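You operate a simulated robot arm through the tools that you are given. There is no shell and no other tool. Be economical: measure what you need, move in short steps, check, and stop when the job is done.

You are at the controls of a simulated two-armed robot. One attempt, no reset.

TASK
Wipe the crumbs off the glass mat, stand the diffuser on it and switch on lamp and mist.
Fine: use the pink cloth and put it back. Set down upright: diffuser. What is to be rubbed or washed off counts as gone when no trace of it is left.

Only the result counts: the job must be done as asked and must still hold three seconds after the hand-in. Knocking over, shifting, dropping, spilling or breaking anything else fails it. Flat cloth is picked up by pressing the open fingertips on it (5 to 10 N) and closing them slowly along it; thin cloth reads only 2 to 8 mm in the jaws.

THE ROBOT
Two 7-joint arms with fingered hands on one trunk, on a base that drives. Base frame: it is fixed to the floor where the robot stands at the start and does not move with it; the origin is under the middle of the robot, x ahead of it, y to its left, z up. Readings come in mm, rad, newtons and seconds.
The left shoulder is at the start at [70, 142, 1339], the right one opposite. With the tool pointing down near the work surface each hand reaches from about 440 to 800 mm from the robot's upright axis, wherever it stands, measured 20 degrees to its own side. Places, roughly: crumbs on the glass mat [500, -800, 1100]; lamp button of the diffuser [500, -600, 1100]; mist button of the diffuser [500, -600, 1100]; top of the glass place mat [500, -800, 1100]. Payload 3.6 kg a hand.
The TCP of each hand is the grasp point between the finger pads, 25 mm short of the fingertips. In the tool frame z runs along the fingers and y along their closing line. Largest opening 88 mm; the body of the gripper starts 29 mm behind the TCP. The gripper is a hand of 5 fingers: y runs from the thumb to the fingers, the wrist lies at [-13, -97, -162] in the tool frame, and closing takes about 1.5 s.
Orientation is that of the tool frame in the base frame, as [roll, pitch, yaw] about the fixed x, y, z axes, in that order (R = Rz(yaw) Ry(pitch) Rx(roll)). With the fingers straight down and the wrist toward the robot, the tool's x, y and z point along [0, 1, 0], [1, 0, 0] and [0, 0, -1] of the base frame.

THE INTERFACE
- The arms move only by the tool apply_moves. It takes "left_plan", "right_plan" or both (then of equal length, played together; a hand with none holds still); each is one flat list of numbers, 6 for each row, row after row: the shift along the tool's x, y, z in units of 40 mm (1.0 is 40 mm), then the turn, a rotation vector about the tool's x, y, z in units of 8 degrees (1.0 is 8 degrees). In form: [tx, ty, tz, rx, ry, rz, tx, ty, tz, rx, ry, rz, ...]. A call has 1 to 10 rows; each row shifts and turns the commanded pose from where the row before left it, along the tool's axes as they then stand. "left_grip" and "right_grip" are, for a hand that has rows, the gripper command, from -1 (fully open) to 1 (shut), values between in proportion, set as the call begins (left out, the last holds). A call with a number of a shift or a turn outside -1 to 1 is refused whole. Each row takes 0.2 s and may step no farther than 50 mm and 0.15 rad from the row before; otherwise, or with a gripper value out of range, the whole call is refused. A pose out of reach is approached as far as the arm can. The call stops where the force on the tool passes 90 N (or 10 N more than at its start, if that is more) or the arm is blocked; 0.2 s more then pass. Each finger travels about 72 mm/s and halts on what it meets, pressing with about 29 N; the grip force reading is that of the motor and also rises with nothing between the fingers. The clock runs only during rows and for 0.2 s after the last one: add rows that do not move to give the fingers time. It gives the time, the measured TCP pose, the force on the tool (base axes), the opening and the grip force at its end, in the units of the frame above (readings bear some noise), with the torque about the TCP (base axes, N m) and any sound that the robot's microphone picked up.
- Cameras (640 x 400 px; columns grow to the right, rows downward): "scene" is now at [125.3, -38.5, 1558.5]; the picture's right is [-0.45, -0.89, -0.00], its down [-0.58, 0.29, -0.76] and it looks along [0.68, -0.34, -0.65] (base axes); focal length 244 px, centre (320, 200). "left" rides on the left gripper at [-59, -79, -105] in its tool frame; the picture's right is [-0.73, -0.32, 0.61], its down [0.62, -0.68, 0.38] and it looks along [0.29, 0.66, 0.70] (tool axes); focal length 234 px, centre (320, 200). "right" rides on the right gripper at [59, -79, -105] in its tool frame; the picture's right is [-0.73, 0.32, -0.61], its down [-0.62, -0.68, 0.38] and it looks along [-0.29, 0.66, 0.70] (tool axes); focal length 234 px, centre (320, 200). There is no depth. A picture from a camera that has moved, and an enlarged one, comes with that camera's place and axes in the base frame and with its lens.
- grab_frame(camera): a new picture of that camera. It takes no simulated time.
- slide_trunk(by): slides the trunk up (or, below 0, down) by that many mm; the arms and the scene camera ride with it, the base frame stays. It gives what a move gives, with no picture.
- roll_base(legs): drives the robot by 1 to 6 legs, each [ahead, left, turn to the left] in mm, mm and rad, along the robot's own axes; the way and the turn of a leg run together, so that a leg with both is an arc; at most 1500 mm and 3.142 rad a leg. The arms and the cameras ride along, it lands a little off, and it stops where it bumps. It gives what a move gives.
- set_fingers(index, middle, ring, little, thumb_bend, thumb_turn, hand): sets how far each is bent, from 0 (flat) to 1 (curled in); at 0.3 the hand is open as for a grip, at 0.7 the pads meet at the TCP. One left out holds its place. A second passes; each finger stops where it meets its share of the squeeze, and holds until it gets a number again. A gripper value or a shape takes the hand back. It gives what a move gives, with no picture; readings hold the bend of each and the force on index, middle, ring, little, thumb and palm. thumb_turn goes from beside the hand (0) to across from the fingers (1), as for a grip.
- grasp_type(shape, hand): the hand has 5 fingers and takes this shape, open, in about a second: jaw (thumb against the fingers, like two jaws); tri (thumb and two fingers); tip (a fingertip pinch); poke (one finger out to press); point (the index stretched); flat (the hand flat); cup (the hand cupped); fist (a fist). The gripper value then closes the fingers along that shape, each until it touches; the sizes above hold for jaw. It gives what a move gives, with no picture.
- aim_head(pan, tilt): turns the head with the scene camera to pan (to the left, within 1.501 rad either way) and tilt (down, from -0.506 to 1.204), counted from straight ahead of the robot. It gives what a move gives.
- enlarge(camera, box): a new picture of the part [left, top, right, bottom] of that camera's present view, enlarged. It takes no simulated time.
- sign_off(): hands the job in; it is judged then, once.

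Go step by step. Nothing tells you exact positions but the pictures and the camera data: compare them with the known pose of the tool, close in by small moves and look again before you grip or let go. The budget is 120 turns and 108 pictures, counting those below and the enlarged ones. Unless the task says otherwise, let go and move clear before handing in, and close with one line.

The tools are called by a JSON object that holds its "fn" and its "kwargs". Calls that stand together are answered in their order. apply_moves: Moves the arms, as the interface text tells. Its arguments: {"type":"object","properties":{"left_plan":{"type":"array"},"left_grip":{"type":"number"},"right_plan":{"type":"array"},"right_grip":{"type":"number"}},"required":[]} The other tools are called the same way: slide_trunk (by) slides the trunk up or down; grasp_type (shape, hand) gives the hand a shape; set_fingers (index, middle, ring, little, thumb_bend, thumb_turn, hand) moves the fingers one by one; roll_base (legs) drives the base; aim_head (pan, tilt) turns the head that bears the scene camera; grab_frame (camera) takes a picture; enlarge (camera, box) takes an enlarged picture of a part of a camera's view; sign_off () hands the job in.

At the start:

```text
time_s: 0.0
left_tool_pos: [519.6, -36.5, 1371.6]
left_orientation: [-3.141, 0.0, 1.571]
left_wrist_force: [-0.1, -0.7, -1.0]
left_torque: [-0.02, -0.02, 0.03]
left_grip_width: 87.4
left_grip_force: 0.1
left_shape: jaw
left_bend: [0.3, 0.3, 0.3, 0.3, 0.3, 0.98]
left_finger forces: [0.0, 0.0, 0.1, 0.0, 0.1, 0.1]
right_tool_pos: [328.6, -462.4, 1384.6]
right_orientation: [-3.141, 0.001, 1.571]
right_wrist_force: [-0.1, 0.2, 0.1]
right_torque: [0.03, -0.01, 0.0]
right_grip_width: 87.5
right_grip_force: 0.1
right_shape: jaw
right_bend: [0.3, 0.3, 0.3, 0.3, 0.3, 0.98]
right_finger forces: [0.0, 0.0, 0.0, 0.0, 0.0, 0.1]
trunk travel left (down, up): [-875.0, 65.0]
robot x, y, heading: [-0.0, 0.6, -0.0]
head pan, tilt: [-0.466, 0.71]
```

scene: 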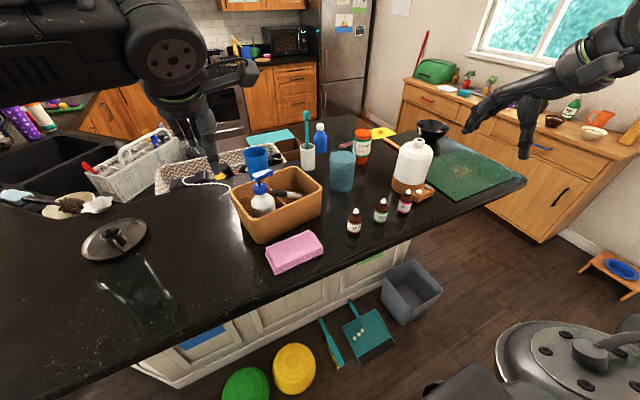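
right: 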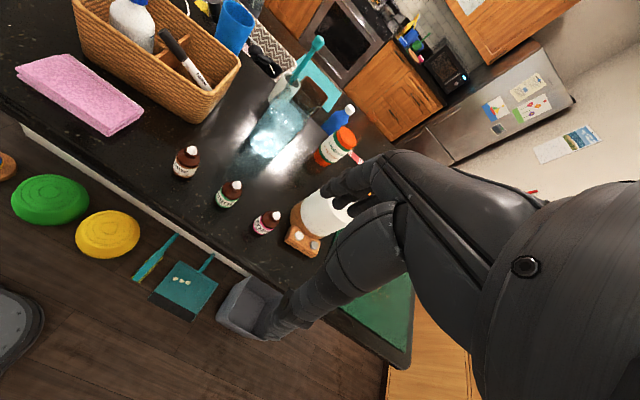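
left: 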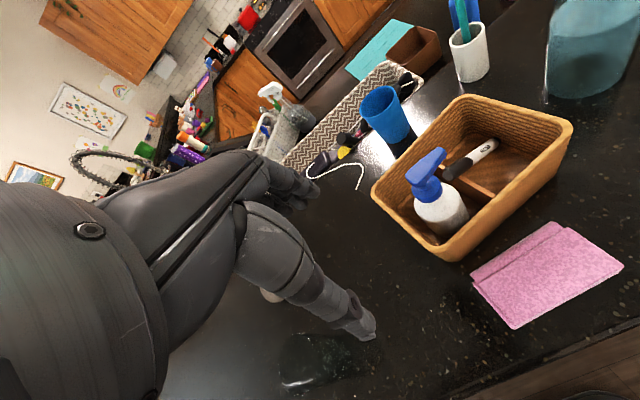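

The island carries the pink cloth near the front, the diffuser (white top, wooden base), and the green glass mat at the right end. I'll look closer at each.

{"fn": "enlarge", "kwargs": {"camera": "scene", "box": [340, 100, 540, 225]}}

{"fn": "enlarge", "kwargs": {"camera": "scene", "box": [220, 160, 420, 285]}}

{"fn": "enlarge", "kwargs": {"camera": "right", "box": [140, 120, 440, 308]}}

```text
3.20 times, centred on (440, 162) of scene
camera zoom: at [125.3, -38.5, 1558.5], right [-0.45, -0.89, 0.0], down [-0.58, 0.29, -0.76], along [0.68, -0.34, -0.65], focal length 780 px, centre (-64, 320)
```

zoom: 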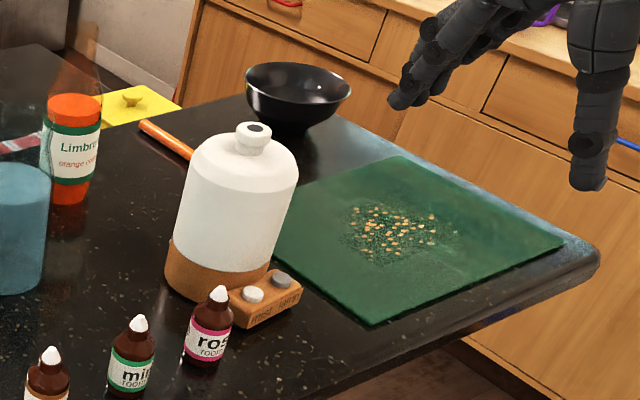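

```text
3.20 times, centred on (320, 222) of scene
camera zoom: at [125.3, -38.5, 1558.5], right [-0.45, -0.89, 0.0], down [-0.58, 0.29, -0.76], along [0.68, -0.34, -0.65], focal length 780 px, centre (320, 128)
```

zoom: 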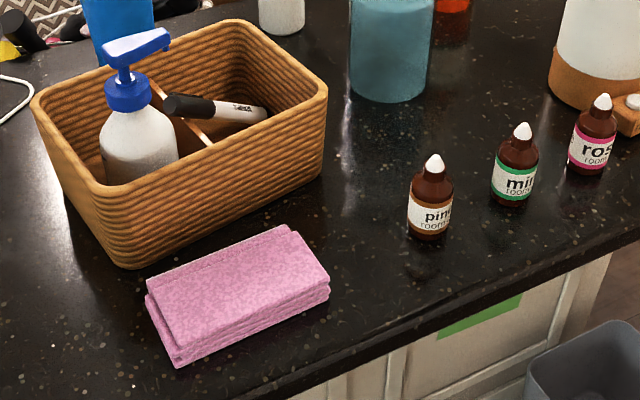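

```text
2.13 times, centred on (290, 214) of right
camera zoom: at [249.7, -404.1, 1490.2], right [0.32, -0.73, 0.61], down [-0.68, -0.62, -0.38], along [0.66, -0.29, -0.7], focal length 498 px, centre (384, 170)
```

zoom: 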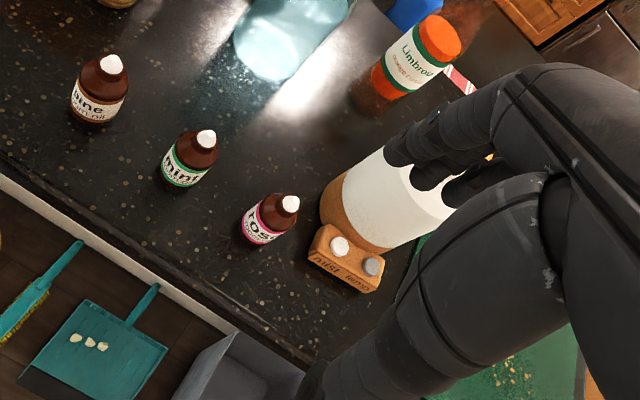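

Counter top is about z 1060; the cloth lies at x 458–528, y −90…−212, folded about 18 mm thick, and the buttons are near [501, −556, 1102]. I'll move the left hand aside and bring the right hand above the cloth.

{"fn": "apply_moves", "kwargs": {"left_plan": [1, 0, 0, 0, 0, 0, 1, 0, 0, 0, 0, 0, 1, 0, 0, 0, 0, 0, 1, 0, 0, 0, 0, 0, 1, 0, 0, 0, 0, 0, 1, 0, 0, 0, 0, 0, 0, 0, 0, 0, 0, 0, 0, 0, 0, 0, 0, 0, 0, 0, 0, 0, 0, 0, 0, 0, 0, 0, 0, 0], "right_plan": [0.78, 0.41, 0.35, 0, 0, 0, 0.78, 0.41, 0.35, 0, 0, 0, 0.78, 0.41, 0.35, 0, 0, 0, 0.78, 0.41, 0.35, 0, 0, 0, 0.78, 0.41, 0.35, 0, 0, 0, 0.78, 0.41, 0.35, 0, 0, 0, 0.78, 0.41, 0.35, 0, 0, 0, 0.78, 0.41, 0.35, 0, 0, 0, 0.78, 0.41, 0.35, 0, 0, 0, 0.78, 0.41, 0.35, 0, 0, 0]}}

{"fn": "aim_head", "kwargs": {"pan": -0.2, "tilt": 0.85}}

{"fn": "grab_frame", "kwargs": {"camera": "scene"}}

{"fn": "grab_frame", "kwargs": {"camera": "right"}}

```text
time_s: 2.2
left_tool_pos: [522.1, 205.0, 1368.2]
left_orientation: [-3.14, 0.003, 1.571]
left_wrist_force: [0.1, 0.1, 0.9]
left_torque: [-0.01, 0.04, 0.0]
left_grip_width: 87.7
left_grip_force: 0.0
left_shape: jaw
left_bend: [0.3, 0.3, 0.3, 0.3, 0.3, 0.98]
left_finger forces: [0.0, 0.0, 0.0, 0.1, 0.0, 0.0]
right_tool_pos: [495.3, -148.1, 1243.9]
right_orientation: [3.142, 0.0, 1.571]
right_wrist_force: [0.8, 1.0, 0.3]
right_torque: [-0.02, 0.0, -0.02]
right_grip_width: 87.7
right_grip_force: 0.0
right_shape: jaw
right_bend: [0.3, 0.3, 0.3, 0.3, 0.3, 0.98]
right_finger forces: [0.0, 0.0, 0.0, 0.0, 0.0, 0.0]
trunk travel left (down, up): [-875.0, 65.0]
robot x, y, heading: [-0.5, 0.2, 0.001]
head pan, tilt: [-0.466, 0.71]
```

```text
time_s: 3.0
left_tool_pos: [520.7, 202.2, 1370.7]
left_orientation: [3.142, 0.001, 1.571]
left_wrist_force: [-0.3, 0.2, -0.5]
left_torque: [0.04, -0.03, -0.01]
left_grip_width: 87.7
left_grip_force: 0.1
left_shape: jaw
left_bend: [0.3, 0.3, 0.3, 0.3, 0.3, 0.98]
left_finger forces: [0.0, 0.0, 0.0, 0.0, 0.1, 0.0]
right_tool_pos: [492.1, -151.1, 1244.8]
right_orientation: [-3.141, 0.001, 1.571]
right_wrist_force: [0.4, -0.4, -0.4]
right_torque: [-0.04, -0.01, 0.0]
right_grip_width: 87.8
right_grip_force: 0.0
right_shape: jaw
right_bend: [0.3, 0.3, 0.3, 0.3, 0.3, 0.98]
right_finger forces: [0.1, 0.0, 0.1, 0.0, 0.1, 0.0]
trunk travel left (down, up): [-875.0, 65.0]
robot x, y, heading: [0.4, -3.0, 0.003]
head pan, tilt: [-0.201, 0.85]
```

```text
101 pictures are left
camera scene: at [126.8, -16.4, 1547.1], right [-0.2, -0.98, 0.0], down [-0.74, 0.15, -0.66], along [0.65, -0.13, -0.75], focal length 244 px, centre (320, 200)
```

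scene: 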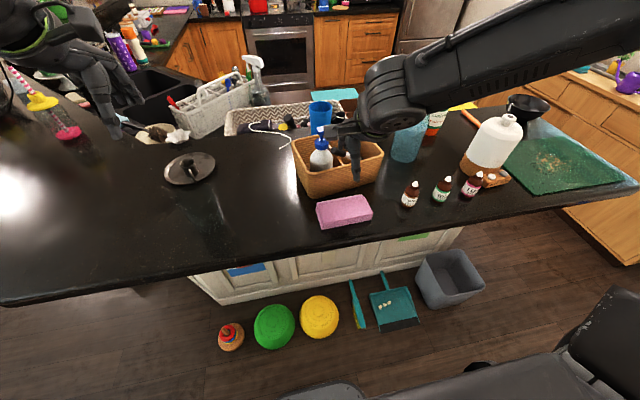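

```text
100 pictures are left
camera right: at [413.5, -92.3, 1350.1], right [0.32, -0.73, 0.61], down [-0.68, -0.62, -0.38], along [0.66, -0.29, -0.7], focal length 234 px, centre (320, 200)
```

right: 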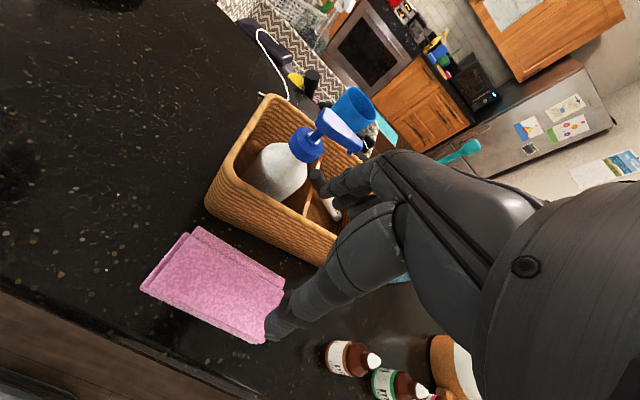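

The cloth centre is around [485, −150]; the basket rim stands close behind it, so I'll check that clearance before descending.

{"fn": "enlarge", "kwargs": {"camera": "scene", "box": [280, 120, 400, 240]}}

{"fn": "enlarge", "kwargs": {"camera": "right", "box": [120, 80, 400, 360]}}

{"fn": "grab_frame", "kwargs": {"camera": "left"}}

```text
3.33 times, centred on (340, 180) of scene
camera zoom: at [126.8, -16.4, 1547.1], right [-0.2, -0.98, 0.0], down [-0.74, 0.15, -0.66], along [0.65, -0.13, -0.75], focal length 813 px, centre (253, 267)
```

zoom: 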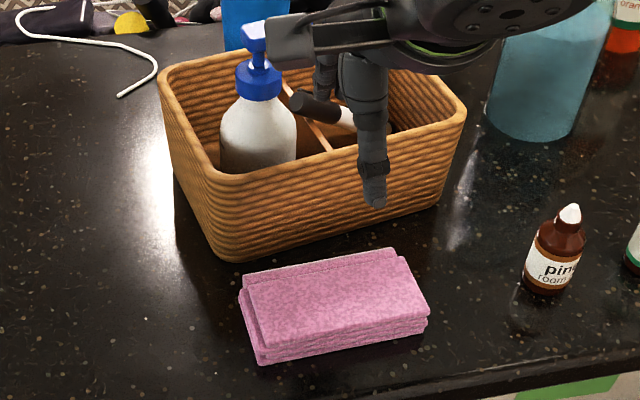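

```text
1.43 times, centred on (260, 220) of right
camera zoom: at [413.5, -92.3, 1350.1], right [0.32, -0.73, 0.61], down [-0.68, -0.62, -0.38], along [0.66, -0.29, -0.7], focal length 334 px, centre (406, 171)
```

zoom: 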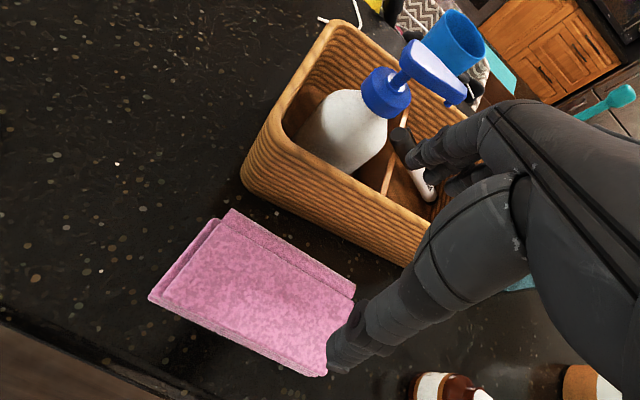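

```text
97 pictures are left
camera left: at [441.4, 143.3, 1476.4], right [-0.32, -0.73, -0.61], down [-0.68, 0.62, -0.38], along [0.66, 0.29, -0.7], focal length 234 px, centre (320, 200)
```

left: 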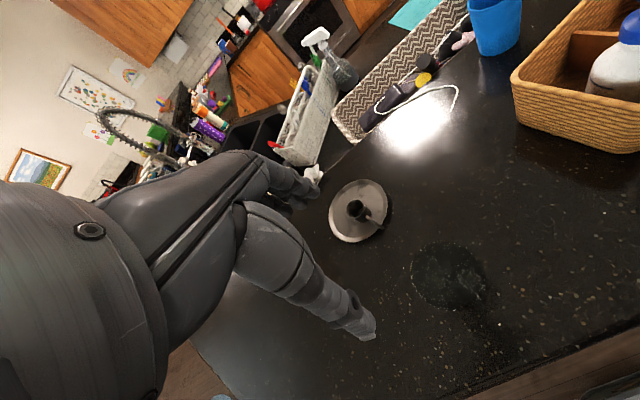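

The basket rim starts near x≈570, so there is room. I'll half-close to about 50 mm and descend to just above the cloth.

{"fn": "apply_moves", "kwargs": {"right_plan": [0, -0.2, 0.7, 0, 0, 0, 0, 0, 0.7, 0, 0, 0, 0, 0, 0.7, 0, 0, 0, 0, 0, 0.7, 0, 0, 0, 0, 0, 0.2, 0, 0, 0, 0, 0, 0, 0, 0, 0], "right_grip": -0.15}}

{"fn": "enlarge", "kwargs": {"camera": "scene", "box": [280, 120, 400, 240]}}

{"fn": "grab_frame", "kwargs": {"camera": "right"}}

```text
time_s: 4.4
left_tool_pos: [520.4, 202.4, 1371.4]
left_orientation: [-3.141, 0.0, 1.57]
left_wrist_force: [-0.9, 0.3, 0.3]
left_torque: [0.02, 0.02, -0.04]
left_grip_width: 87.8
left_grip_force: 0.1
left_shape: jaw
left_bend: [0.3, 0.3, 0.3, 0.3, 0.3, 0.98]
left_finger forces: [0.0, 0.1, 0.0, 0.1, 0.0, 0.1]
right_tool_pos: [484.4, -149.4, 1124.8]
right_orientation: [-3.142, 0.0, 1.571]
right_wrist_force: [0.1, -0.1, 0.3]
right_torque: [0.01, -0.04, -0.01]
right_grip_width: 51.1
right_grip_force: 0.1
right_shape: jaw
right_bend: [0.74, 0.41, 0.38, 0.44, 0.66, 1.0]
right_finger forces: [0.1, 0.0, 0.1, 0.1, 0.0, 0.1]
trunk travel left (down, up): [-875.0, 65.0]
robot x, y, heading: [-0.7, -0.1, -0.002]
head pan, tilt: [-0.201, 0.85]
```

```text
3.33 times, centred on (340, 180) of scene
camera zoom: at [126.0, -15.9, 1547.2], right [-0.2, -0.98, 0.0], down [-0.74, 0.15, -0.66], along [0.65, -0.13, -0.75], focal length 813 px, centre (253, 267)
```

zoom: 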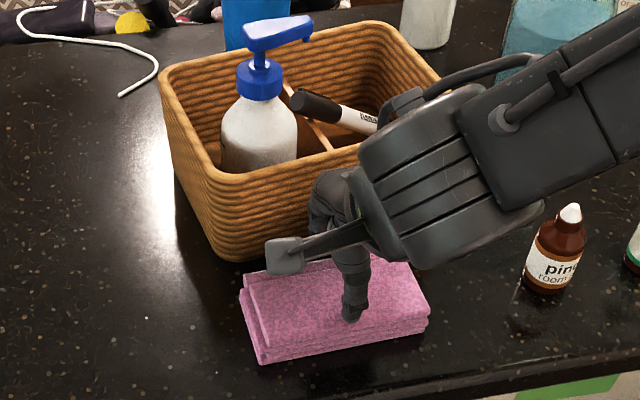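

```text
95 pictures are left
camera right: at [405.4, -91.6, 1230.1], right [0.32, -0.73, 0.61], down [-0.68, -0.62, -0.38], along [0.66, -0.29, -0.7], focal length 234 px, centre (320, 200)
```

right: 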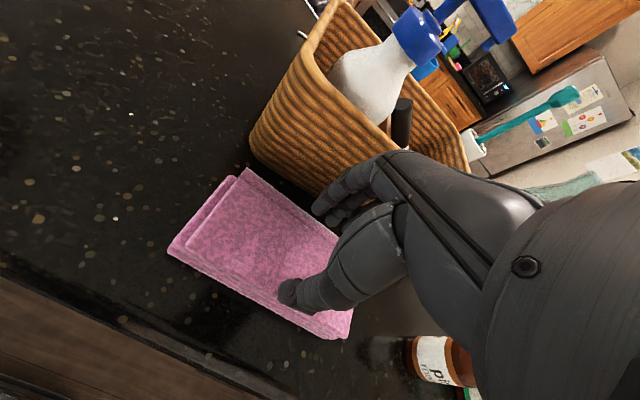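

Hand is centred over the cloth at 50 mm opening. Lower slowly until the fingertips press.

{"fn": "apply_moves", "kwargs": {"right_plan": [0, 0, 0.15, 0, 0, 0, 0, 0, 0.15, 0, 0, 0, 0, 0, 0.1, 0, 0, 0, 0, 0, 0.05, 0, 0, 0, 0, 0, 0.05, 0, 0, 0, 0, 0, 0, 0, 0, 0]}}

```text
time_s: 5.4
left_tool_pos: [513.6, 204.1, 1373.2]
left_orientation: [3.137, 0.001, 1.571]
left_wrist_force: [0.9, 0.0, -0.3]
left_torque: [0.0, 0.03, -0.02]
left_grip_width: 87.9
left_grip_force: 0.0
left_shape: jaw
left_bend: [0.3, 0.3, 0.3, 0.3, 0.3, 0.98]
left_finger forces: [0.0, 0.1, 0.0, 0.1, 0.0, 0.1]
right_tool_pos: [484.3, -145.9, 1120.3]
right_orientation: [3.11, -0.006, 1.574]
right_wrist_force: [-2.9, 0.5, 76.6]
right_torque: [-0.03, 2.96, 0.01]
right_grip_width: 51.3
right_grip_force: 0.0
right_shape: jaw
right_bend: [0.74, 0.41, 0.38, 0.44, 0.65, 1.0]
right_finger forces: [0.0, 0.0, 0.0, 0.0, 77.0, 0.0]
trunk travel left (down, up): [-875.0, 65.0]
robot x, y, heading: [1.3, -0.6, 0.002]
head pan, tilt: [-0.201, 0.85]
stopped in row 5 (right hand): the force on the tool passed its limit at 92 N (the readings are from after the stop); the commanded pose is now the measured one
```

The thumb met something hard and early. I'll back off slightly and look.

{"fn": "apply_moves", "kwargs": {"right_plan": [0, 0, -0.15, 0, 0, 0, 0, 0, 0, 0, 0, 0]}}

{"fn": "enlarge", "kwargs": {"camera": "scene", "box": [290, 150, 390, 240]}}

{"fn": "enlarge", "kwargs": {"camera": "right", "box": [160, 150, 420, 350]}}

```text
time_s: 6.0
left_tool_pos: [513.7, 204.8, 1371.4]
left_orientation: [3.138, 0.002, 1.571]
left_wrist_force: [-0.1, 0.6, 0.0]
left_torque: [0.0, 0.0, 0.0]
left_grip_width: 87.8
left_grip_force: 0.0
left_shape: jaw
left_bend: [0.3, 0.3, 0.3, 0.3, 0.3, 0.98]
left_finger forces: [0.1, 0.0, 0.0, 0.0, 0.0, 0.0]
right_tool_pos: [482.7, -147.8, 1118.5]
right_orientation: [3.125, 0.0, 1.57]
right_wrist_force: [1.5, -1.2, 35.6]
right_torque: [0.05, 1.2, 0.03]
right_grip_width: 49.5
right_grip_force: 0.1
right_shape: jaw
right_bend: [0.74, 0.41, 0.38, 0.44, 0.71, 1.0]
right_finger forces: [0.1, 0.0, 0.0, 0.0, 35.9, 0.0]
trunk travel left (down, up): [-875.0, 65.0]
robot x, y, heading: [2.4, 0.7, 0.004]
head pan, tilt: [-0.201, 0.85]
```

```text
4.44 times, centred on (340, 195) of scene
camera zoom: at [120.7, -14.3, 1547.4], right [-0.2, -0.98, 0.0], down [-0.73, 0.15, -0.66], along [0.65, -0.13, -0.75], focal length 1084 px, centre (231, 222)
```

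zoom: 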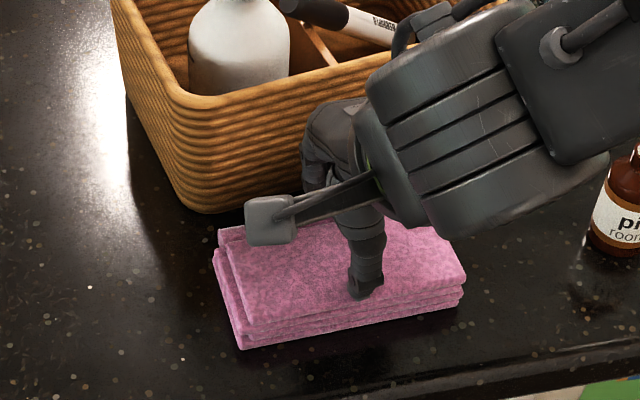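

```text
2.00 times, centred on (290, 250) of right
camera zoom: at [402.8, -89.7, 1223.0], right [0.31, -0.73, 0.61], down [-0.68, -0.62, -0.39], along [0.67, -0.29, -0.69], focal length 468 px, centre (380, 100)
```

zoom: 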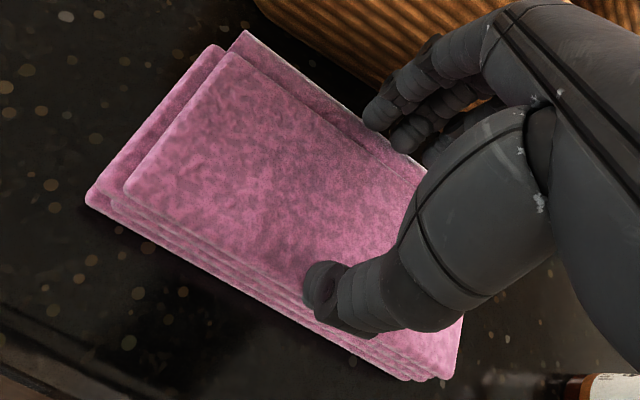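

The thumb landed near the cloth's front edge; the fold is a firm pad about 68 mm wide. I'll straddle it instead: lift, open fully, centre at x≈488.

{"fn": "apply_moves", "kwargs": {"right_plan": [0, 0, -0.75, 0, 0, 0, 0, 0.12, 0, 0, 0, 0, 0, 0, 0, 0, 0, 0, 0, 0, 0, 0, 0, 0, 0, 0, 0, 0, 0, 0, 0, 0, 0, 0, 0, 0], "right_grip": -1}}

{"fn": "enlarge", "kwargs": {"camera": "scene", "box": [290, 150, 390, 240]}}

{"fn": "enlarge", "kwargs": {"camera": "right", "box": [160, 150, 420, 350]}}

```text
time_s: 7.4
left_tool_pos: [518.4, 201.9, 1371.5]
left_orientation: [3.14, 0.0, 1.571]
left_wrist_force: [-0.5, -0.4, 0.2]
left_torque: [0.01, 0.0, 0.04]
left_grip_width: 87.6
left_grip_force: 0.1
left_shape: jaw
left_bend: [0.3, 0.3, 0.3, 0.3, 0.3, 0.98]
left_finger forces: [0.0, 0.0, 0.0, 0.0, 0.0, 0.0]
right_tool_pos: [488.9, -151.2, 1147.8]
right_orientation: [3.129, -0.002, 1.57]
right_wrist_force: [-7.8, -1.2, 1.7]
right_torque: [0.01, -0.22, -0.18]
right_grip_width: 87.3
right_grip_force: 0.1
right_shape: jaw
right_bend: [0.3, 0.33, 0.3, 0.3, 0.3, 0.98]
right_finger forces: [0.0, 7.8, 0.0, 0.0, 0.0, 0.0]
trunk travel left (down, up): [-875.0, 65.0]
robot x, y, heading: [-2.8, 5.4, -0.0]
head pan, tilt: [-0.201, 0.85]
```

```text
4.44 times, centred on (340, 195) of scene
camera zoom: at [123.3, -16.3, 1547.4], right [-0.2, -0.98, 0.0], down [-0.73, 0.15, -0.66], along [0.65, -0.13, -0.75], focal length 1084 px, centre (231, 222)
```

zoom: 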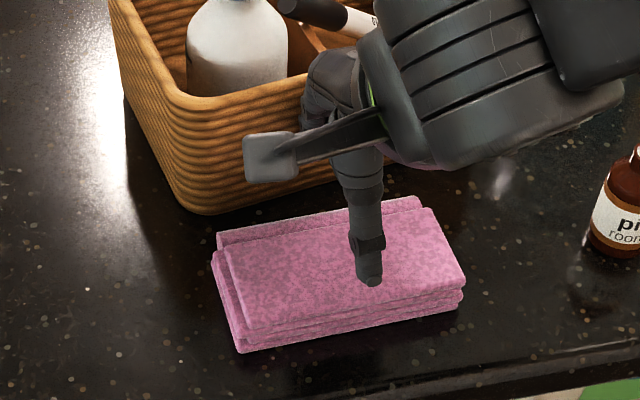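

```text
2.00 times, centred on (290, 250) of right
camera zoom: at [409.4, -91.4, 1252.5], right [0.32, -0.73, 0.61], down [-0.68, -0.62, -0.39], along [0.67, -0.29, -0.69], focal length 468 px, centre (380, 100)
```

zoom: 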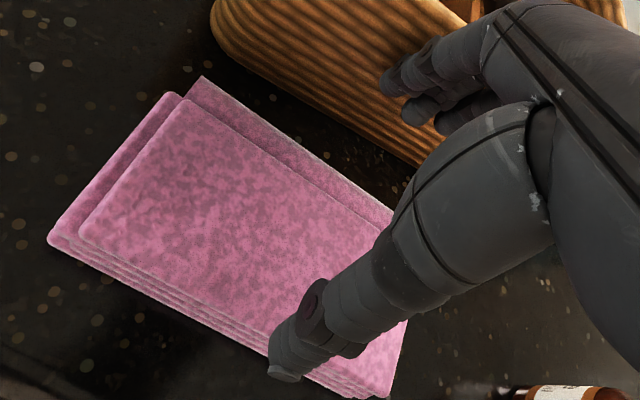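

The back finger brushes the basket, so I'll narrow the opening to about 80 mm and recheck clearance before descending.

{"fn": "apply_moves", "kwargs": {"right_plan": [0, -0.02, 0, 0, 0, 0, 0, 0, 0, 0, 0, 0, 0, 0, 0, 0, 0, 0, 0, 0, 0, 0, 0, 0], "right_grip": -0.8}}

{"fn": "enlarge", "kwargs": {"camera": "right", "box": [160, 130, 460, 360]}}

```text
time_s: 8.4
left_tool_pos: [518.7, 203.3, 1371.5]
left_orientation: [3.139, 0.0, 1.569]
left_wrist_force: [-0.6, -0.7, 0.6]
left_torque: [0.02, 0.0, -0.04]
left_grip_width: 87.5
left_grip_force: 0.0
left_shape: jaw
left_bend: [0.3, 0.3, 0.3, 0.3, 0.3, 0.98]
left_finger forces: [0.0, 0.0, 0.1, 0.0, 0.1, 0.0]
right_tool_pos: [489.0, -150.1, 1147.5]
right_orientation: [3.131, -0.001, 1.571]
right_wrist_force: [-5.2, -1.3, 3.1]
right_torque: [0.0, -0.25, -0.12]
right_grip_width: 79.3
right_grip_force: 0.1
right_shape: jaw
right_bend: [0.3, 0.33, 0.3, 0.31, 0.33, 0.98]
right_finger forces: [0.0, 5.5, 0.0, 0.0, 0.0, 0.0]
trunk travel left (down, up): [-875.0, 65.0]
robot x, y, heading: [0.3, -1.0, -0.004]
head pan, tilt: [-0.201, 0.85]
```

```text
1.74 times, centred on (310, 245) of right
camera zoom: at [409.4, -91.3, 1252.3], right [0.32, -0.73, 0.61], down [-0.68, -0.62, -0.39], along [0.67, -0.29, -0.69], focal length 407 px, centre (337, 122)
```

zoom: 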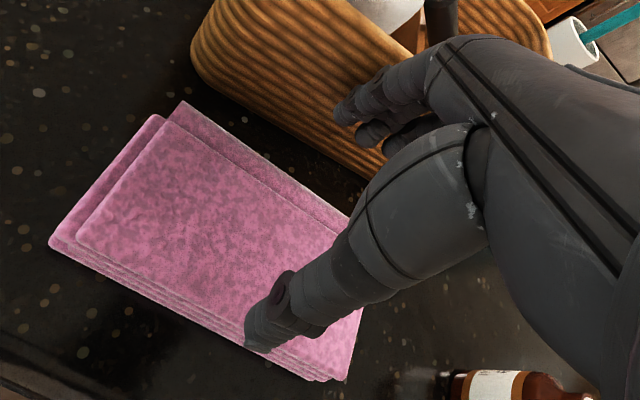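

{"fn": "apply_moves", "kwargs": {"right_plan": [0, -0.15, 0, 0, 0, 0, 0, 0, 0.25, 0, 0, 0, 0, 0, 0.25, 0, 0, 0, 0, 0, 0, 0, 0, 0]}}

{"fn": "enlarge", "kwargs": {"camera": "right", "box": [160, 130, 460, 360]}}

{"fn": "enlarge", "kwargs": {"camera": "scene", "box": [290, 150, 390, 240]}}

```text
time_s: 9.4
left_tool_pos: [520.8, 203.0, 1370.1]
left_orientation: [-3.141, -0.001, 1.57]
left_wrist_force: [-0.6, -0.6, 0.2]
left_torque: [0.04, 0.03, 0.0]
left_grip_width: 87.5
left_grip_force: 0.0
left_shape: jaw
left_bend: [0.3, 0.3, 0.3, 0.3, 0.3, 0.98]
left_finger forces: [0.1, 0.0, 0.1, 0.0, 0.0, 0.0]
right_tool_pos: [485.3, -149.3, 1125.9]
right_orientation: [3.129, -0.002, 1.572]
right_wrist_force: [-0.1, 0.1, -0.3]
right_torque: [-0.01, 0.01, -0.03]
right_grip_width: 79.3
right_grip_force: 0.1
right_shape: jaw
right_bend: [0.3, 0.32, 0.3, 0.31, 0.33, 0.98]
right_finger forces: [0.0, 0.0, 0.1, 0.1, 0.0, 0.0]
trunk travel left (down, up): [-875.0, 65.0]
robot x, y, heading: [0.1, -0.8, -0.005]
head pan, tilt: [-0.201, 0.85]
```

```text
1.74 times, centred on (310, 245) of right
camera zoom: at [405.3, -90.8, 1230.9], right [0.32, -0.73, 0.61], down [-0.68, -0.62, -0.39], along [0.66, -0.29, -0.69], focal length 407 px, centre (337, 122)
```

zoom: 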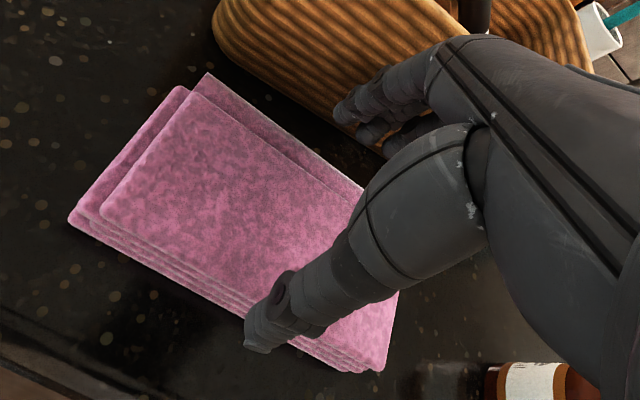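

```text
4.44 times, centred on (340, 195) of scene
camera zoom: at [126.7, -15.9, 1547.1], right [-0.2, -0.98, 0.0], down [-0.74, 0.15, -0.66], along [0.65, -0.13, -0.75], focal length 1084 px, centre (231, 222)
```

zoom: 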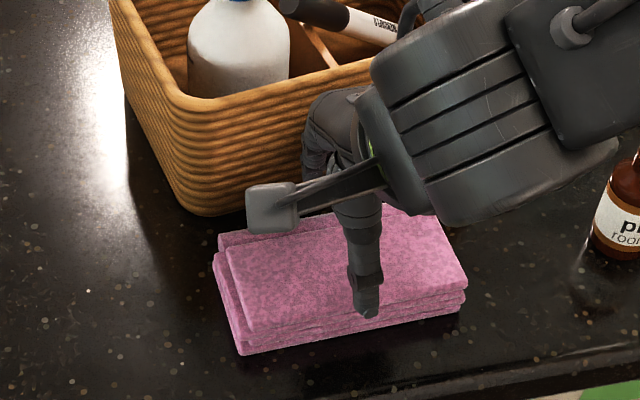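

Thumb sits just ahead of the front edge and the fingers just behind the back edge. Lowering in small steps.

{"fn": "apply_moves", "kwargs": {"right_plan": [0, 0, 0.2, 0, 0, 0, 0, 0, 0.2, 0, 0, 0, 0, 0, 0.2, 0, 0, 0, 0, 0, 0.15, 0, 0, 0, 0, 0, 0, 0, 0, 0]}}

{"fn": "enlarge", "kwargs": {"camera": "right", "box": [160, 130, 460, 360]}}

{"fn": "enlarge", "kwargs": {"camera": "scene", "box": [290, 150, 390, 240]}}

```text
time_s: 10.6
left_tool_pos: [518.5, 202.6, 1370.9]
left_orientation: [-3.141, -0.001, 1.571]
left_wrist_force: [0.1, -0.6, 0.5]
left_torque: [0.02, -0.01, 0.01]
left_grip_width: 87.7
left_grip_force: 0.0
left_shape: jaw
left_bend: [0.3, 0.3, 0.3, 0.3, 0.3, 0.98]
left_finger forces: [0.0, 0.0, 0.0, 0.0, 0.0, 0.0]
right_tool_pos: [485.3, -149.7, 1096.9]
right_orientation: [3.129, -0.002, 1.572]
right_wrist_force: [-1.5, -0.4, 0.9]
right_torque: [-0.01, 0.06, 0.02]
right_grip_width: 79.2
right_grip_force: 0.1
right_shape: jaw
right_bend: [0.3, 0.32, 0.3, 0.31, 0.32, 0.98]
right_finger forces: [0.0, 0.1, 0.1, 0.0, 1.5, 0.0]
trunk travel left (down, up): [-875.0, 65.0]
robot x, y, heading: [2.0, 0.8, -0.002]
head pan, tilt: [-0.201, 0.85]
```

```text
1.74 times, centred on (310, 245) of right
camera zoom: at [405.1, -90.6, 1201.4], right [0.32, -0.73, 0.61], down [-0.68, -0.62, -0.39], along [0.67, -0.29, -0.69], focal length 407 px, centre (337, 122)
```

zoom: 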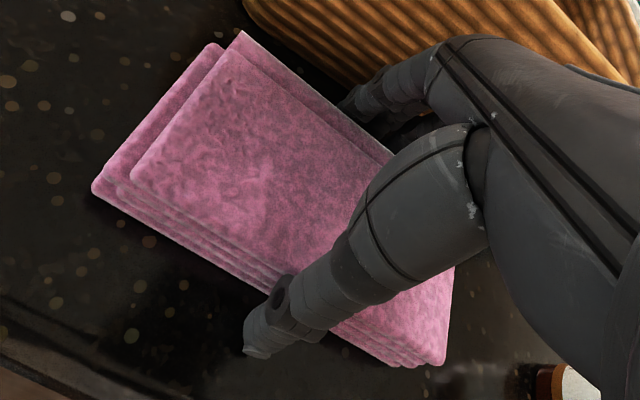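

```text
4.44 times, centred on (340, 195) of scene
camera zoom: at [125.7, -15.9, 1547.2], right [-0.2, -0.98, 0.0], down [-0.74, 0.15, -0.66], along [0.65, -0.13, -0.75], focal length 1084 px, centre (231, 222)
```

zoom: 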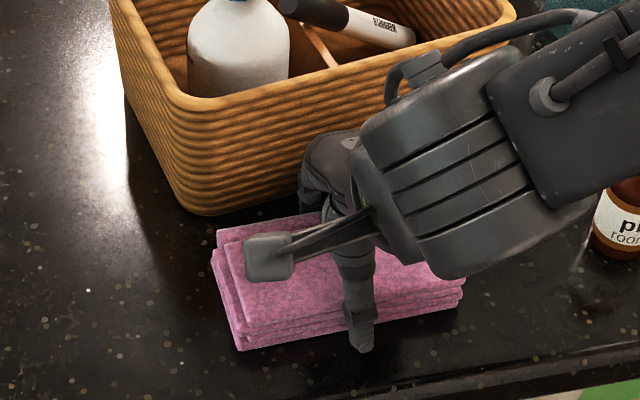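

Both sides are straddled. Closing on it.

{"fn": "apply_moves", "kwargs": {"right_plan": [0, 0, 0, 0, 0, 0, 0, 0, 0, 0, 0, 0, 0, 0, 0, 0, 0, 0, 0, 0, 0, 0, 0, 0, 0, 0, 0, 0, 0, 0, 0, 0, 0, 0, 0, 0, 0, 0, 0, 0, 0, 0], "right_grip": 1}}

{"fn": "grab_frame", "kwargs": {"camera": "right"}}

{"fn": "enlarge", "kwargs": {"camera": "scene", "box": [290, 150, 390, 240]}}

```text
time_s: 12.2
left_tool_pos: [520.4, 203.0, 1369.3]
left_orientation: [-3.141, 0.001, 1.571]
left_wrist_force: [0.3, -0.4, 0.1]
left_torque: [-0.02, -0.01, 0.0]
left_grip_width: 87.7
left_grip_force: 0.1
left_shape: jaw
left_bend: [0.3, 0.3, 0.3, 0.3, 0.3, 0.98]
left_finger forces: [0.1, 0.1, 0.0, 0.0, 0.0, 0.0]
right_tool_pos: [486.5, -149.2, 1096.8]
right_orientation: [3.129, -0.002, 1.573]
right_wrist_force: [-0.2, -0.2, 1.2]
right_torque: [-0.05, 0.01, 0.02]
right_grip_width: 61.9
right_grip_force: 29.1
right_shape: jaw
right_bend: [0.29, 0.41, 0.38, 0.42, 0.43, 0.97]
right_finger forces: [17.1, 8.4, 3.5, 2.0, 31.4, 0.0]
trunk travel left (down, up): [-875.0, 65.0]
robot x, y, heading: [-0.7, -0.8, -0.002]
head pan, tilt: [-0.201, 0.85]
```

```text
85 pictures are left
camera right: at [405.5, -90.6, 1201.3], right [0.32, -0.73, 0.61], down [-0.68, -0.62, -0.39], along [0.67, -0.29, -0.69], focal length 234 px, centre (320, 200)
```

right: 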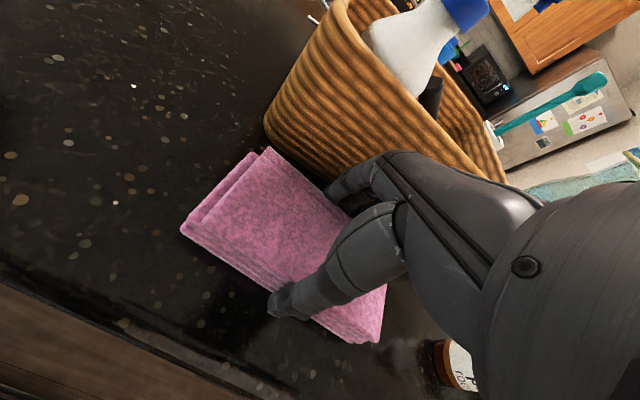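

```text
4.44 times, centred on (340, 195) of scene
camera zoom: at [126.2, -15.9, 1547.2], right [-0.2, -0.98, 0.0], down [-0.74, 0.15, -0.66], along [0.65, -0.13, -0.75], focal length 1084 px, centre (231, 222)
```

zoom: 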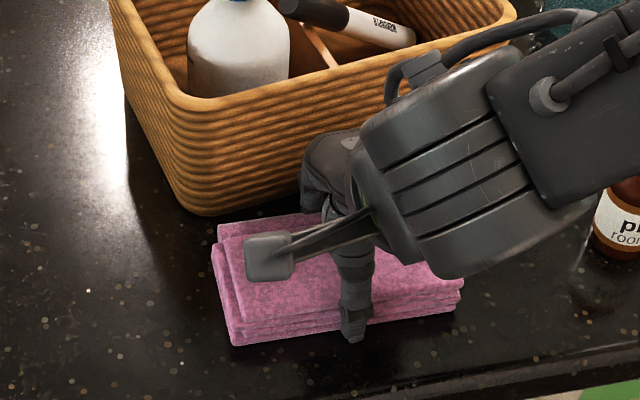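

Gripped at 62 mm with 29 N. Lift straight up and check.

{"fn": "apply_moves", "kwargs": {"right_plan": [0, 0, -0.3, 0, 0, 0, 0, -0.2, -0.5, 0, 0, 0, 0, -0.3, -0.8, 0, 0, 0, 0, 0, -1, 0, 0, 0, 0, 0, -1, 0, 0, 0, 0, 0, 0, 0, 0, 0]}}

{"fn": "aim_head", "kwargs": {"pan": -0.9, "tilt": 0.8}}

{"fn": "grab_frame", "kwargs": {"camera": "right"}}

{"fn": "grab_frame", "kwargs": {"camera": "scene"}}

```text
time_s: 13.6
left_tool_pos: [520.1, 202.8, 1369.3]
left_orientation: [-3.14, 0.001, 1.571]
left_wrist_force: [0.1, -0.1, 0.4]
left_torque: [0.0, 0.03, 0.0]
left_grip_width: 87.7
left_grip_force: 0.0
left_shape: jaw
left_bend: [0.3, 0.3, 0.3, 0.3, 0.3, 0.98]
left_finger forces: [0.0, 0.1, 0.0, 0.0, 0.0, 0.1]
right_tool_pos: [463.5, -149.9, 1240.2]
right_orientation: [3.131, -0.002, 1.572]
right_wrist_force: [0.2, 0.4, -0.8]
right_torque: [-0.03, -0.01, 0.0]
right_grip_width: 61.8
right_grip_force: 29.4
right_shape: jaw
right_bend: [0.29, 0.41, 0.38, 0.42, 0.44, 0.97]
right_finger forces: [17.2, 8.2, 3.2, 1.5, 30.7, 0.0]
trunk travel left (down, up): [-875.0, 65.0]
robot x, y, heading: [2.2, -1.0, 0.003]
head pan, tilt: [-0.201, 0.85]
```

```text
time_s: 14.7
left_tool_pos: [519.4, 202.5, 1370.2]
left_orientation: [-3.14, -0.001, 1.571]
left_wrist_force: [0.2, -0.3, 1.1]
left_torque: [0.0, -0.03, -0.01]
left_grip_width: 87.8
left_grip_force: 0.0
left_shape: jaw
left_bend: [0.3, 0.3, 0.3, 0.3, 0.3, 0.98]
left_finger forces: [0.0, 0.0, 0.0, 0.1, 0.0, 0.1]
right_tool_pos: [463.0, -149.8, 1240.1]
right_orientation: [3.131, -0.004, 1.571]
right_wrist_force: [0.7, -0.4, 0.4]
right_torque: [-0.02, 0.01, 0.02]
right_grip_width: 62.1
right_grip_force: 29.2
right_shape: jaw
right_bend: [0.29, 0.41, 0.38, 0.42, 0.44, 0.97]
right_finger forces: [17.2, 8.2, 3.3, 1.6, 30.6, 0.0]
trunk travel left (down, up): [-875.0, 65.0]
robot x, y, heading: [-2.0, -0.9, 0.003]
head pan, tilt: [-0.901, 0.799]
```

```text
83 pictures are left
camera right: at [383.2, -91.8, 1345.2], right [0.32, -0.73, 0.61], down [-0.68, -0.62, -0.39], along [0.67, -0.29, -0.69], focal length 234 px, centre (320, 200)
```

right: 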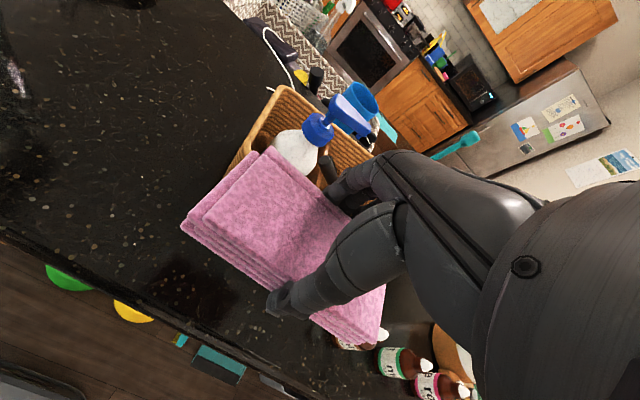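

```text
82 pictures are left
camera scene: at [99.8, -63.4, 1551.2], right [-0.78, -0.62, 0.0], down [-0.45, 0.56, -0.7], along [0.43, -0.55, -0.72], focal length 244 px, centre (320, 200)
```

scene: 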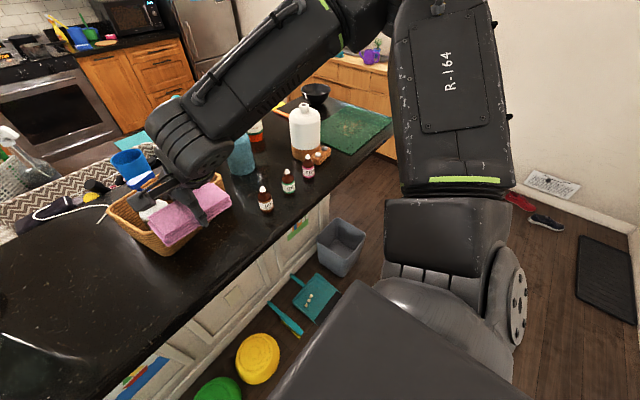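

The cloth is held. Floor along the way is clear as long as I keep x; raise and draw the hand in, then drive sideways to face the mat.

{"fn": "apply_moves", "kwargs": {"right_plan": [0, -0.5, -0.85, 0, 0, 0, 0, -0.5, -0.85, 0, 0, 0, 0, 0, -0.85, 0, 0, 0, 0, 0, 0, 0, 0, 0]}}

{"fn": "roll_base", "kwargs": {"legs": [[0, -320, 0], [0, -310, 0]]}}

{"fn": "aim_head", "kwargs": {"pan": -0.3, "tilt": 0.8}}

{"fn": "grab_frame", "kwargs": {"camera": "scene"}}

{"fn": "grab_frame", "kwargs": {"camera": "right"}}

```text
time_s: 15.7
left_tool_pos: [520.8, 201.6, 1370.0]
left_orientation: [-3.141, 0.0, 1.572]
left_wrist_force: [-0.1, -0.1, -0.2]
left_torque: [0.02, -0.01, -0.04]
left_grip_width: 87.7
left_grip_force: 0.0
left_shape: jaw
left_bend: [0.3, 0.3, 0.3, 0.3, 0.3, 0.98]
left_finger forces: [0.0, 0.1, 0.1, 0.0, 0.1, 0.0]
right_tool_pos: [424.0, -149.6, 1342.2]
right_orientation: [3.131, -0.002, 1.572]
right_wrist_force: [0.4, 0.8, 0.0]
right_torque: [0.0, 0.01, 0.02]
right_grip_width: 62.0
right_grip_force: 29.2
right_shape: jaw
right_bend: [0.29, 0.41, 0.38, 0.42, 0.44, 0.97]
right_finger forces: [17.1, 8.1, 3.3, 1.7, 30.5, 0.0]
trunk travel left (down, up): [-875.0, 65.0]
robot x, y, heading: [1.1, 1.3, 0.0]
head pan, tilt: [-0.901, 0.799]
```

```text
time_s: 19.6
left_tool_pos: [520.9, -430.7, 1370.3]
left_orientation: [-3.141, 0.0, 1.572]
left_wrist_force: [0.1, 0.0, -0.2]
left_torque: [-0.03, 0.0, 0.0]
left_grip_width: 87.8
left_grip_force: 0.1
left_shape: jaw
left_bend: [0.3, 0.3, 0.3, 0.3, 0.3, 0.98]
left_finger forces: [0.0, 0.0, 0.0, 0.0, 0.0, 0.1]
right_tool_pos: [423.7, -783.5, 1341.9]
right_orientation: [3.131, 0.0, 1.57]
right_wrist_force: [-0.7, 0.2, -0.2]
right_torque: [-0.06, -0.01, -0.02]
right_grip_width: 61.6
right_grip_force: 29.0
right_shape: jaw
right_bend: [0.29, 0.41, 0.38, 0.42, 0.44, 0.97]
right_finger forces: [17.1, 8.1, 3.3, 1.7, 30.5, 0.0]
trunk travel left (down, up): [-875.0, 65.0]
robot x, y, heading: [2.3, -635.9, 0.001]
head pan, tilt: [-0.901, 0.799]
```

```text
time_s: 20.6
left_tool_pos: [520.2, -433.5, 1370.9]
left_orientation: [-3.14, 0.0, 1.572]
left_wrist_force: [-0.3, -0.4, 0.4]
left_torque: [-0.01, -0.04, 0.0]
left_grip_width: 87.8
left_grip_force: 0.0
left_shape: jaw
left_bend: [0.3, 0.3, 0.3, 0.3, 0.3, 0.98]
left_finger forces: [0.1, 0.1, 0.0, 0.0, 0.0, 0.1]
right_tool_pos: [422.9, -786.7, 1341.0]
right_orientation: [3.129, -0.002, 1.572]
right_wrist_force: [-0.6, -0.8, -1.3]
right_torque: [-0.03, 0.0, 0.0]
right_grip_width: 62.1
right_grip_force: 29.0
right_shape: jaw
right_bend: [0.29, 0.41, 0.38, 0.42, 0.44, 0.97]
right_finger forces: [17.1, 8.1, 3.2, 1.7, 30.6, 0.0]
trunk travel left (down, up): [-875.0, 65.0]
robot x, y, heading: [3.3, -637.6, -0.001]
head pan, tilt: [-0.3, 0.799]
```

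```text
81 pictures are left
camera scene: at [126.9, -660.8, 1551.1], right [-0.3, -0.95, 0.0], down [-0.68, 0.21, -0.7], along [0.67, -0.21, -0.72], focal length 244 px, centre (320, 200)
```

scene: 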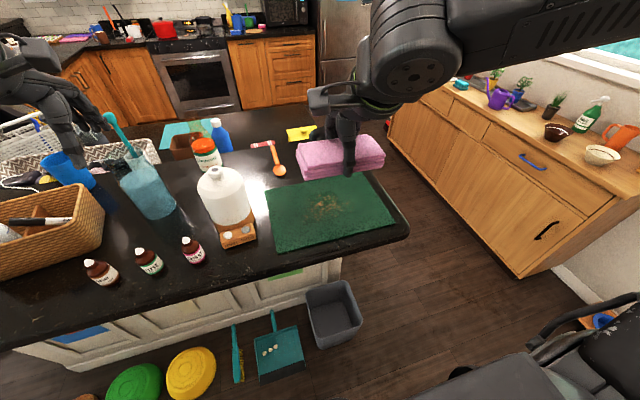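

```text
80 pictures are left
camera right: at [342.6, -728.0, 1446.1], right [0.32, -0.73, 0.61], down [-0.68, -0.62, -0.39], along [0.67, -0.29, -0.69], focal length 234 px, centre (320, 200)
```

right: 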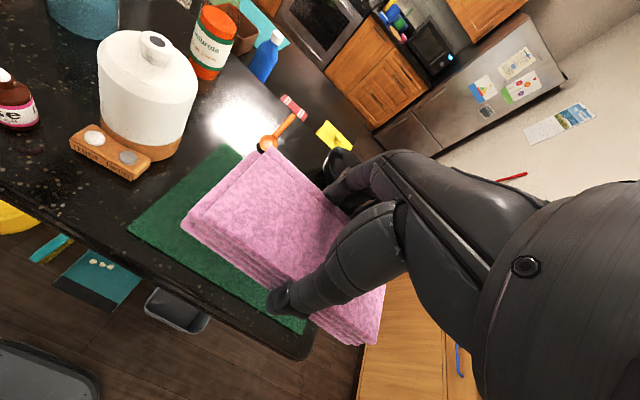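

{"fn": "enlarge", "kwargs": {"camera": "scene", "box": [180, 130, 420, 280]}}

{"fn": "enlarge", "kwargs": {"camera": "right", "box": [40, 0, 320, 200]}}

```text
2.67 times, centred on (300, 205) of scene
camera zoom: at [126.9, -660.8, 1551.1], right [-0.3, -0.95, 0.0], down [-0.68, 0.21, -0.7], along [0.67, -0.21, -0.72], focal length 650 px, centre (373, 187)
```

zoom: 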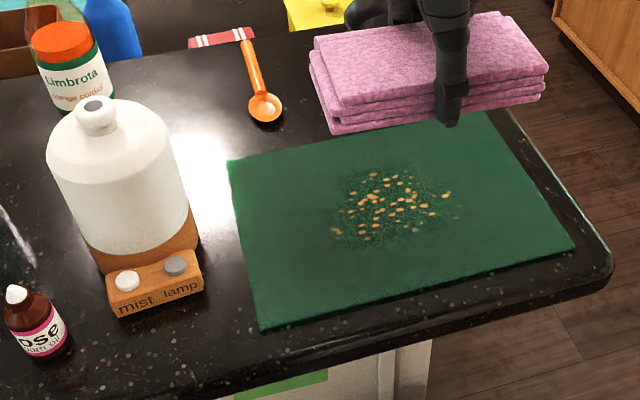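

```text
2.00 times, centred on (180, 100) of right
camera zoom: at [342.6, -728.0, 1446.1], right [0.32, -0.73, 0.61], down [-0.68, -0.62, -0.39], along [0.67, -0.29, -0.69], focal length 468 px, centre (600, 400)
```

zoom: 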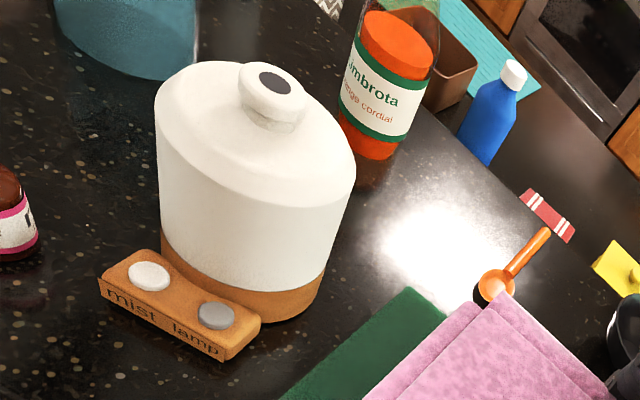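

The mat spans about x 448–665, y −664…−965, with crumbs over x 495–605, y −745…−885. Lower the cloth over the near-left part of the crumbs until it presses lightly.

{"fn": "apply_moves", "kwargs": {"right_plan": [0.05, 0.32, 0.88, 0, 0, 0, 0.05, 0.32, 0.88, 0, 0, 0, 0.05, 0.32, 0.88, 0, 0, 0, 0.05, 0.32, 0.88, 0, 0, 0, 0.05, 0.32, 0.88, 0, 0, 0, 0.05, 0.32, 0.88, 0, 0, 0, 0, 0, 0, 0, 0, 0]}}

{"fn": "apply_moves", "kwargs": {"right_plan": [0, 0, 0.25, 0, 0, 0, 0, 0, 0.15, 0, 0, 0, 0, 0, 0.1, 0, 0, 0, 0, 0, 0.08, 0, 0, 0, 0, 0, 0, 0, 0, 0]}}

```text
time_s: 22.1
left_tool_pos: [519.9, -434.5, 1370.2]
left_orientation: [3.141, -0.002, 1.57]
left_wrist_force: [-0.1, -0.4, -0.2]
left_torque: [0.0, 0.04, -0.01]
left_grip_width: 87.8
left_grip_force: 0.0
left_shape: jaw
left_bend: [0.3, 0.3, 0.3, 0.3, 0.3, 0.98]
left_finger forces: [0.1, 0.0, 0.1, 0.0, 0.1, 0.0]
right_tool_pos: [500.6, -772.5, 1131.0]
right_orientation: [3.131, -0.003, 1.57]
right_wrist_force: [-0.7, 0.0, 0.4]
right_torque: [-0.02, 0.03, -0.02]
right_grip_width: 61.5
right_grip_force: 28.8
right_shape: jaw
right_bend: [0.29, 0.42, 0.39, 0.42, 0.44, 0.97]
right_finger forces: [16.7, 7.8, 3.4, 1.6, 30.0, 0.1]
trunk travel left (down, up): [-875.0, 65.0]
robot x, y, heading: [-1.6, -640.2, 0.003]
head pan, tilt: [-0.3, 0.799]
```

```text
time_s: 23.4
left_tool_pos: [520.6, -434.1, 1370.1]
left_orientation: [3.141, 0.0, 1.572]
left_wrist_force: [0.4, 0.1, -0.2]
left_torque: [0.01, -0.03, 0.0]
left_grip_width: 87.7
left_grip_force: 0.1
left_shape: jaw
left_bend: [0.3, 0.3, 0.3, 0.3, 0.3, 0.98]
left_finger forces: [0.1, 0.0, 0.0, 0.0, 0.1, 0.1]
right_tool_pos: [502.6, -772.9, 1106.9]
right_orientation: [3.132, -0.002, 1.571]
right_wrist_force: [1.1, -0.2, -0.2]
right_torque: [0.0, 0.0, 0.05]
right_grip_width: 61.5
right_grip_force: 29.5
right_shape: jaw
right_bend: [0.29, 0.42, 0.39, 0.42, 0.44, 0.97]
right_finger forces: [16.7, 7.9, 3.4, 1.7, 29.9, 0.1]
trunk travel left (down, up): [-875.0, 65.0]
robot x, y, heading: [-1.2, -635.3, -0.002]
head pan, tilt: [-0.3, 0.799]
```

{"fn": "apply_moves", "kwargs": {"right_plan": [0, 0, 0.05, 0, 0, 0, 0, 0, 0.05, 0, 0, 0, 0, 0, 0.05, 0, 0, 0, 0, 0, 0, 0, 0, 0]}}

```text
time_s: 24.4
left_tool_pos: [519.5, -433.0, 1370.7]
left_orientation: [3.141, 0.001, 1.572]
left_wrist_force: [0.6, 0.4, 0.1]
left_torque: [0.03, 0.03, -0.03]
left_grip_width: 87.7
left_grip_force: 0.1
left_shape: jaw
left_bend: [0.3, 0.3, 0.3, 0.3, 0.3, 0.98]
left_finger forces: [0.1, 0.1, 0.0, 0.1, 0.0, 0.0]
right_tool_pos: [503.0, -772.5, 1102.9]
right_orientation: [3.128, -0.001, 1.571]
right_wrist_force: [2.0, -0.4, 7.9]
right_torque: [-0.04, -0.06, 0.04]
right_grip_width: 61.9
right_grip_force: 28.7
right_shape: jaw
right_bend: [0.29, 0.42, 0.39, 0.42, 0.44, 0.97]
right_finger forces: [17.3, 8.6, 4.0, 1.9, 30.4, 0.1]
trunk travel left (down, up): [-875.0, 65.0]
robot x, y, heading: [4.8, -640.4, 0.0]
head pan, tilt: [-0.3, 0.799]
```

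Contact at 8 N. First stroke forward across the crumbs.

{"fn": "apply_moves", "kwargs": {"right_plan": [0, 0.5, 0.01, 0, 0, 0, 0, 0.5, 0, 0, 0, 0, 0, 0.5, 0, 0, 0, 0, 0, 0.5, 0, 0, 0, 0, 0, 0.5, 0, 0, 0, 0, 0, 0.3, 0, 0, 0, 0, 0, 0, 0, 0, 0, 0]}}

{"fn": "enlarge", "kwargs": {"camera": "scene", "box": [180, 130, 420, 280]}}

```text
time_s: 25.9
left_tool_pos: [520.4, -434.5, 1370.9]
left_orientation: [3.141, 0.0, 1.574]
left_wrist_force: [-0.8, 0.1, 0.4]
left_torque: [-0.01, 0.01, -0.01]
left_grip_width: 87.9
left_grip_force: 0.1
left_shape: jaw
left_bend: [0.3, 0.3, 0.3, 0.3, 0.3, 0.98]
left_finger forces: [0.0, 0.0, 0.1, 0.0, 0.0, 0.0]
right_tool_pos: [594.5, -797.7, 1121.8]
right_orientation: [3.129, -0.005, 1.571]
right_wrist_force: [0.7, 0.5, -0.2]
right_torque: [-0.03, -0.02, 0.02]
right_grip_width: 61.2
right_grip_force: 28.9
right_shape: jaw
right_bend: [0.3, 0.42, 0.39, 0.42, 0.44, 0.96]
right_finger forces: [15.7, 8.1, 3.6, 1.7, 29.7, 0.0]
right hand out of reach, approached as far as the arm can: row 3, 4, 5, 6
trunk travel left (down, up): [-875.0, 65.0]
robot x, y, heading: [-0.7, -641.6, -0.002]
head pan, tilt: [-0.3, 0.799]
```

```text
2.67 times, centred on (300, 205) of scene
camera zoom: at [126.7, -660.2, 1551.2], right [-0.3, -0.96, 0.0], down [-0.68, 0.21, -0.7], along [0.67, -0.21, -0.72], focal length 650 px, centre (373, 187)
```

zoom: 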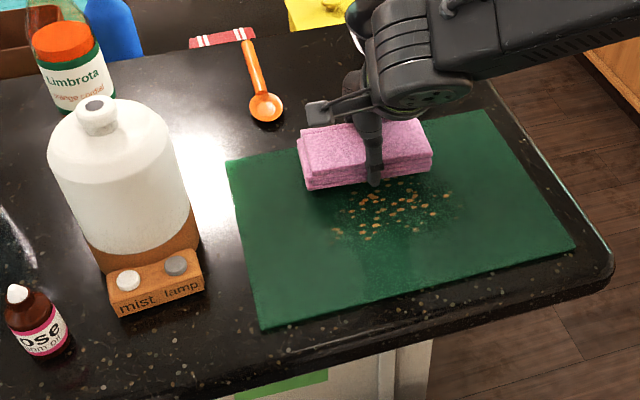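

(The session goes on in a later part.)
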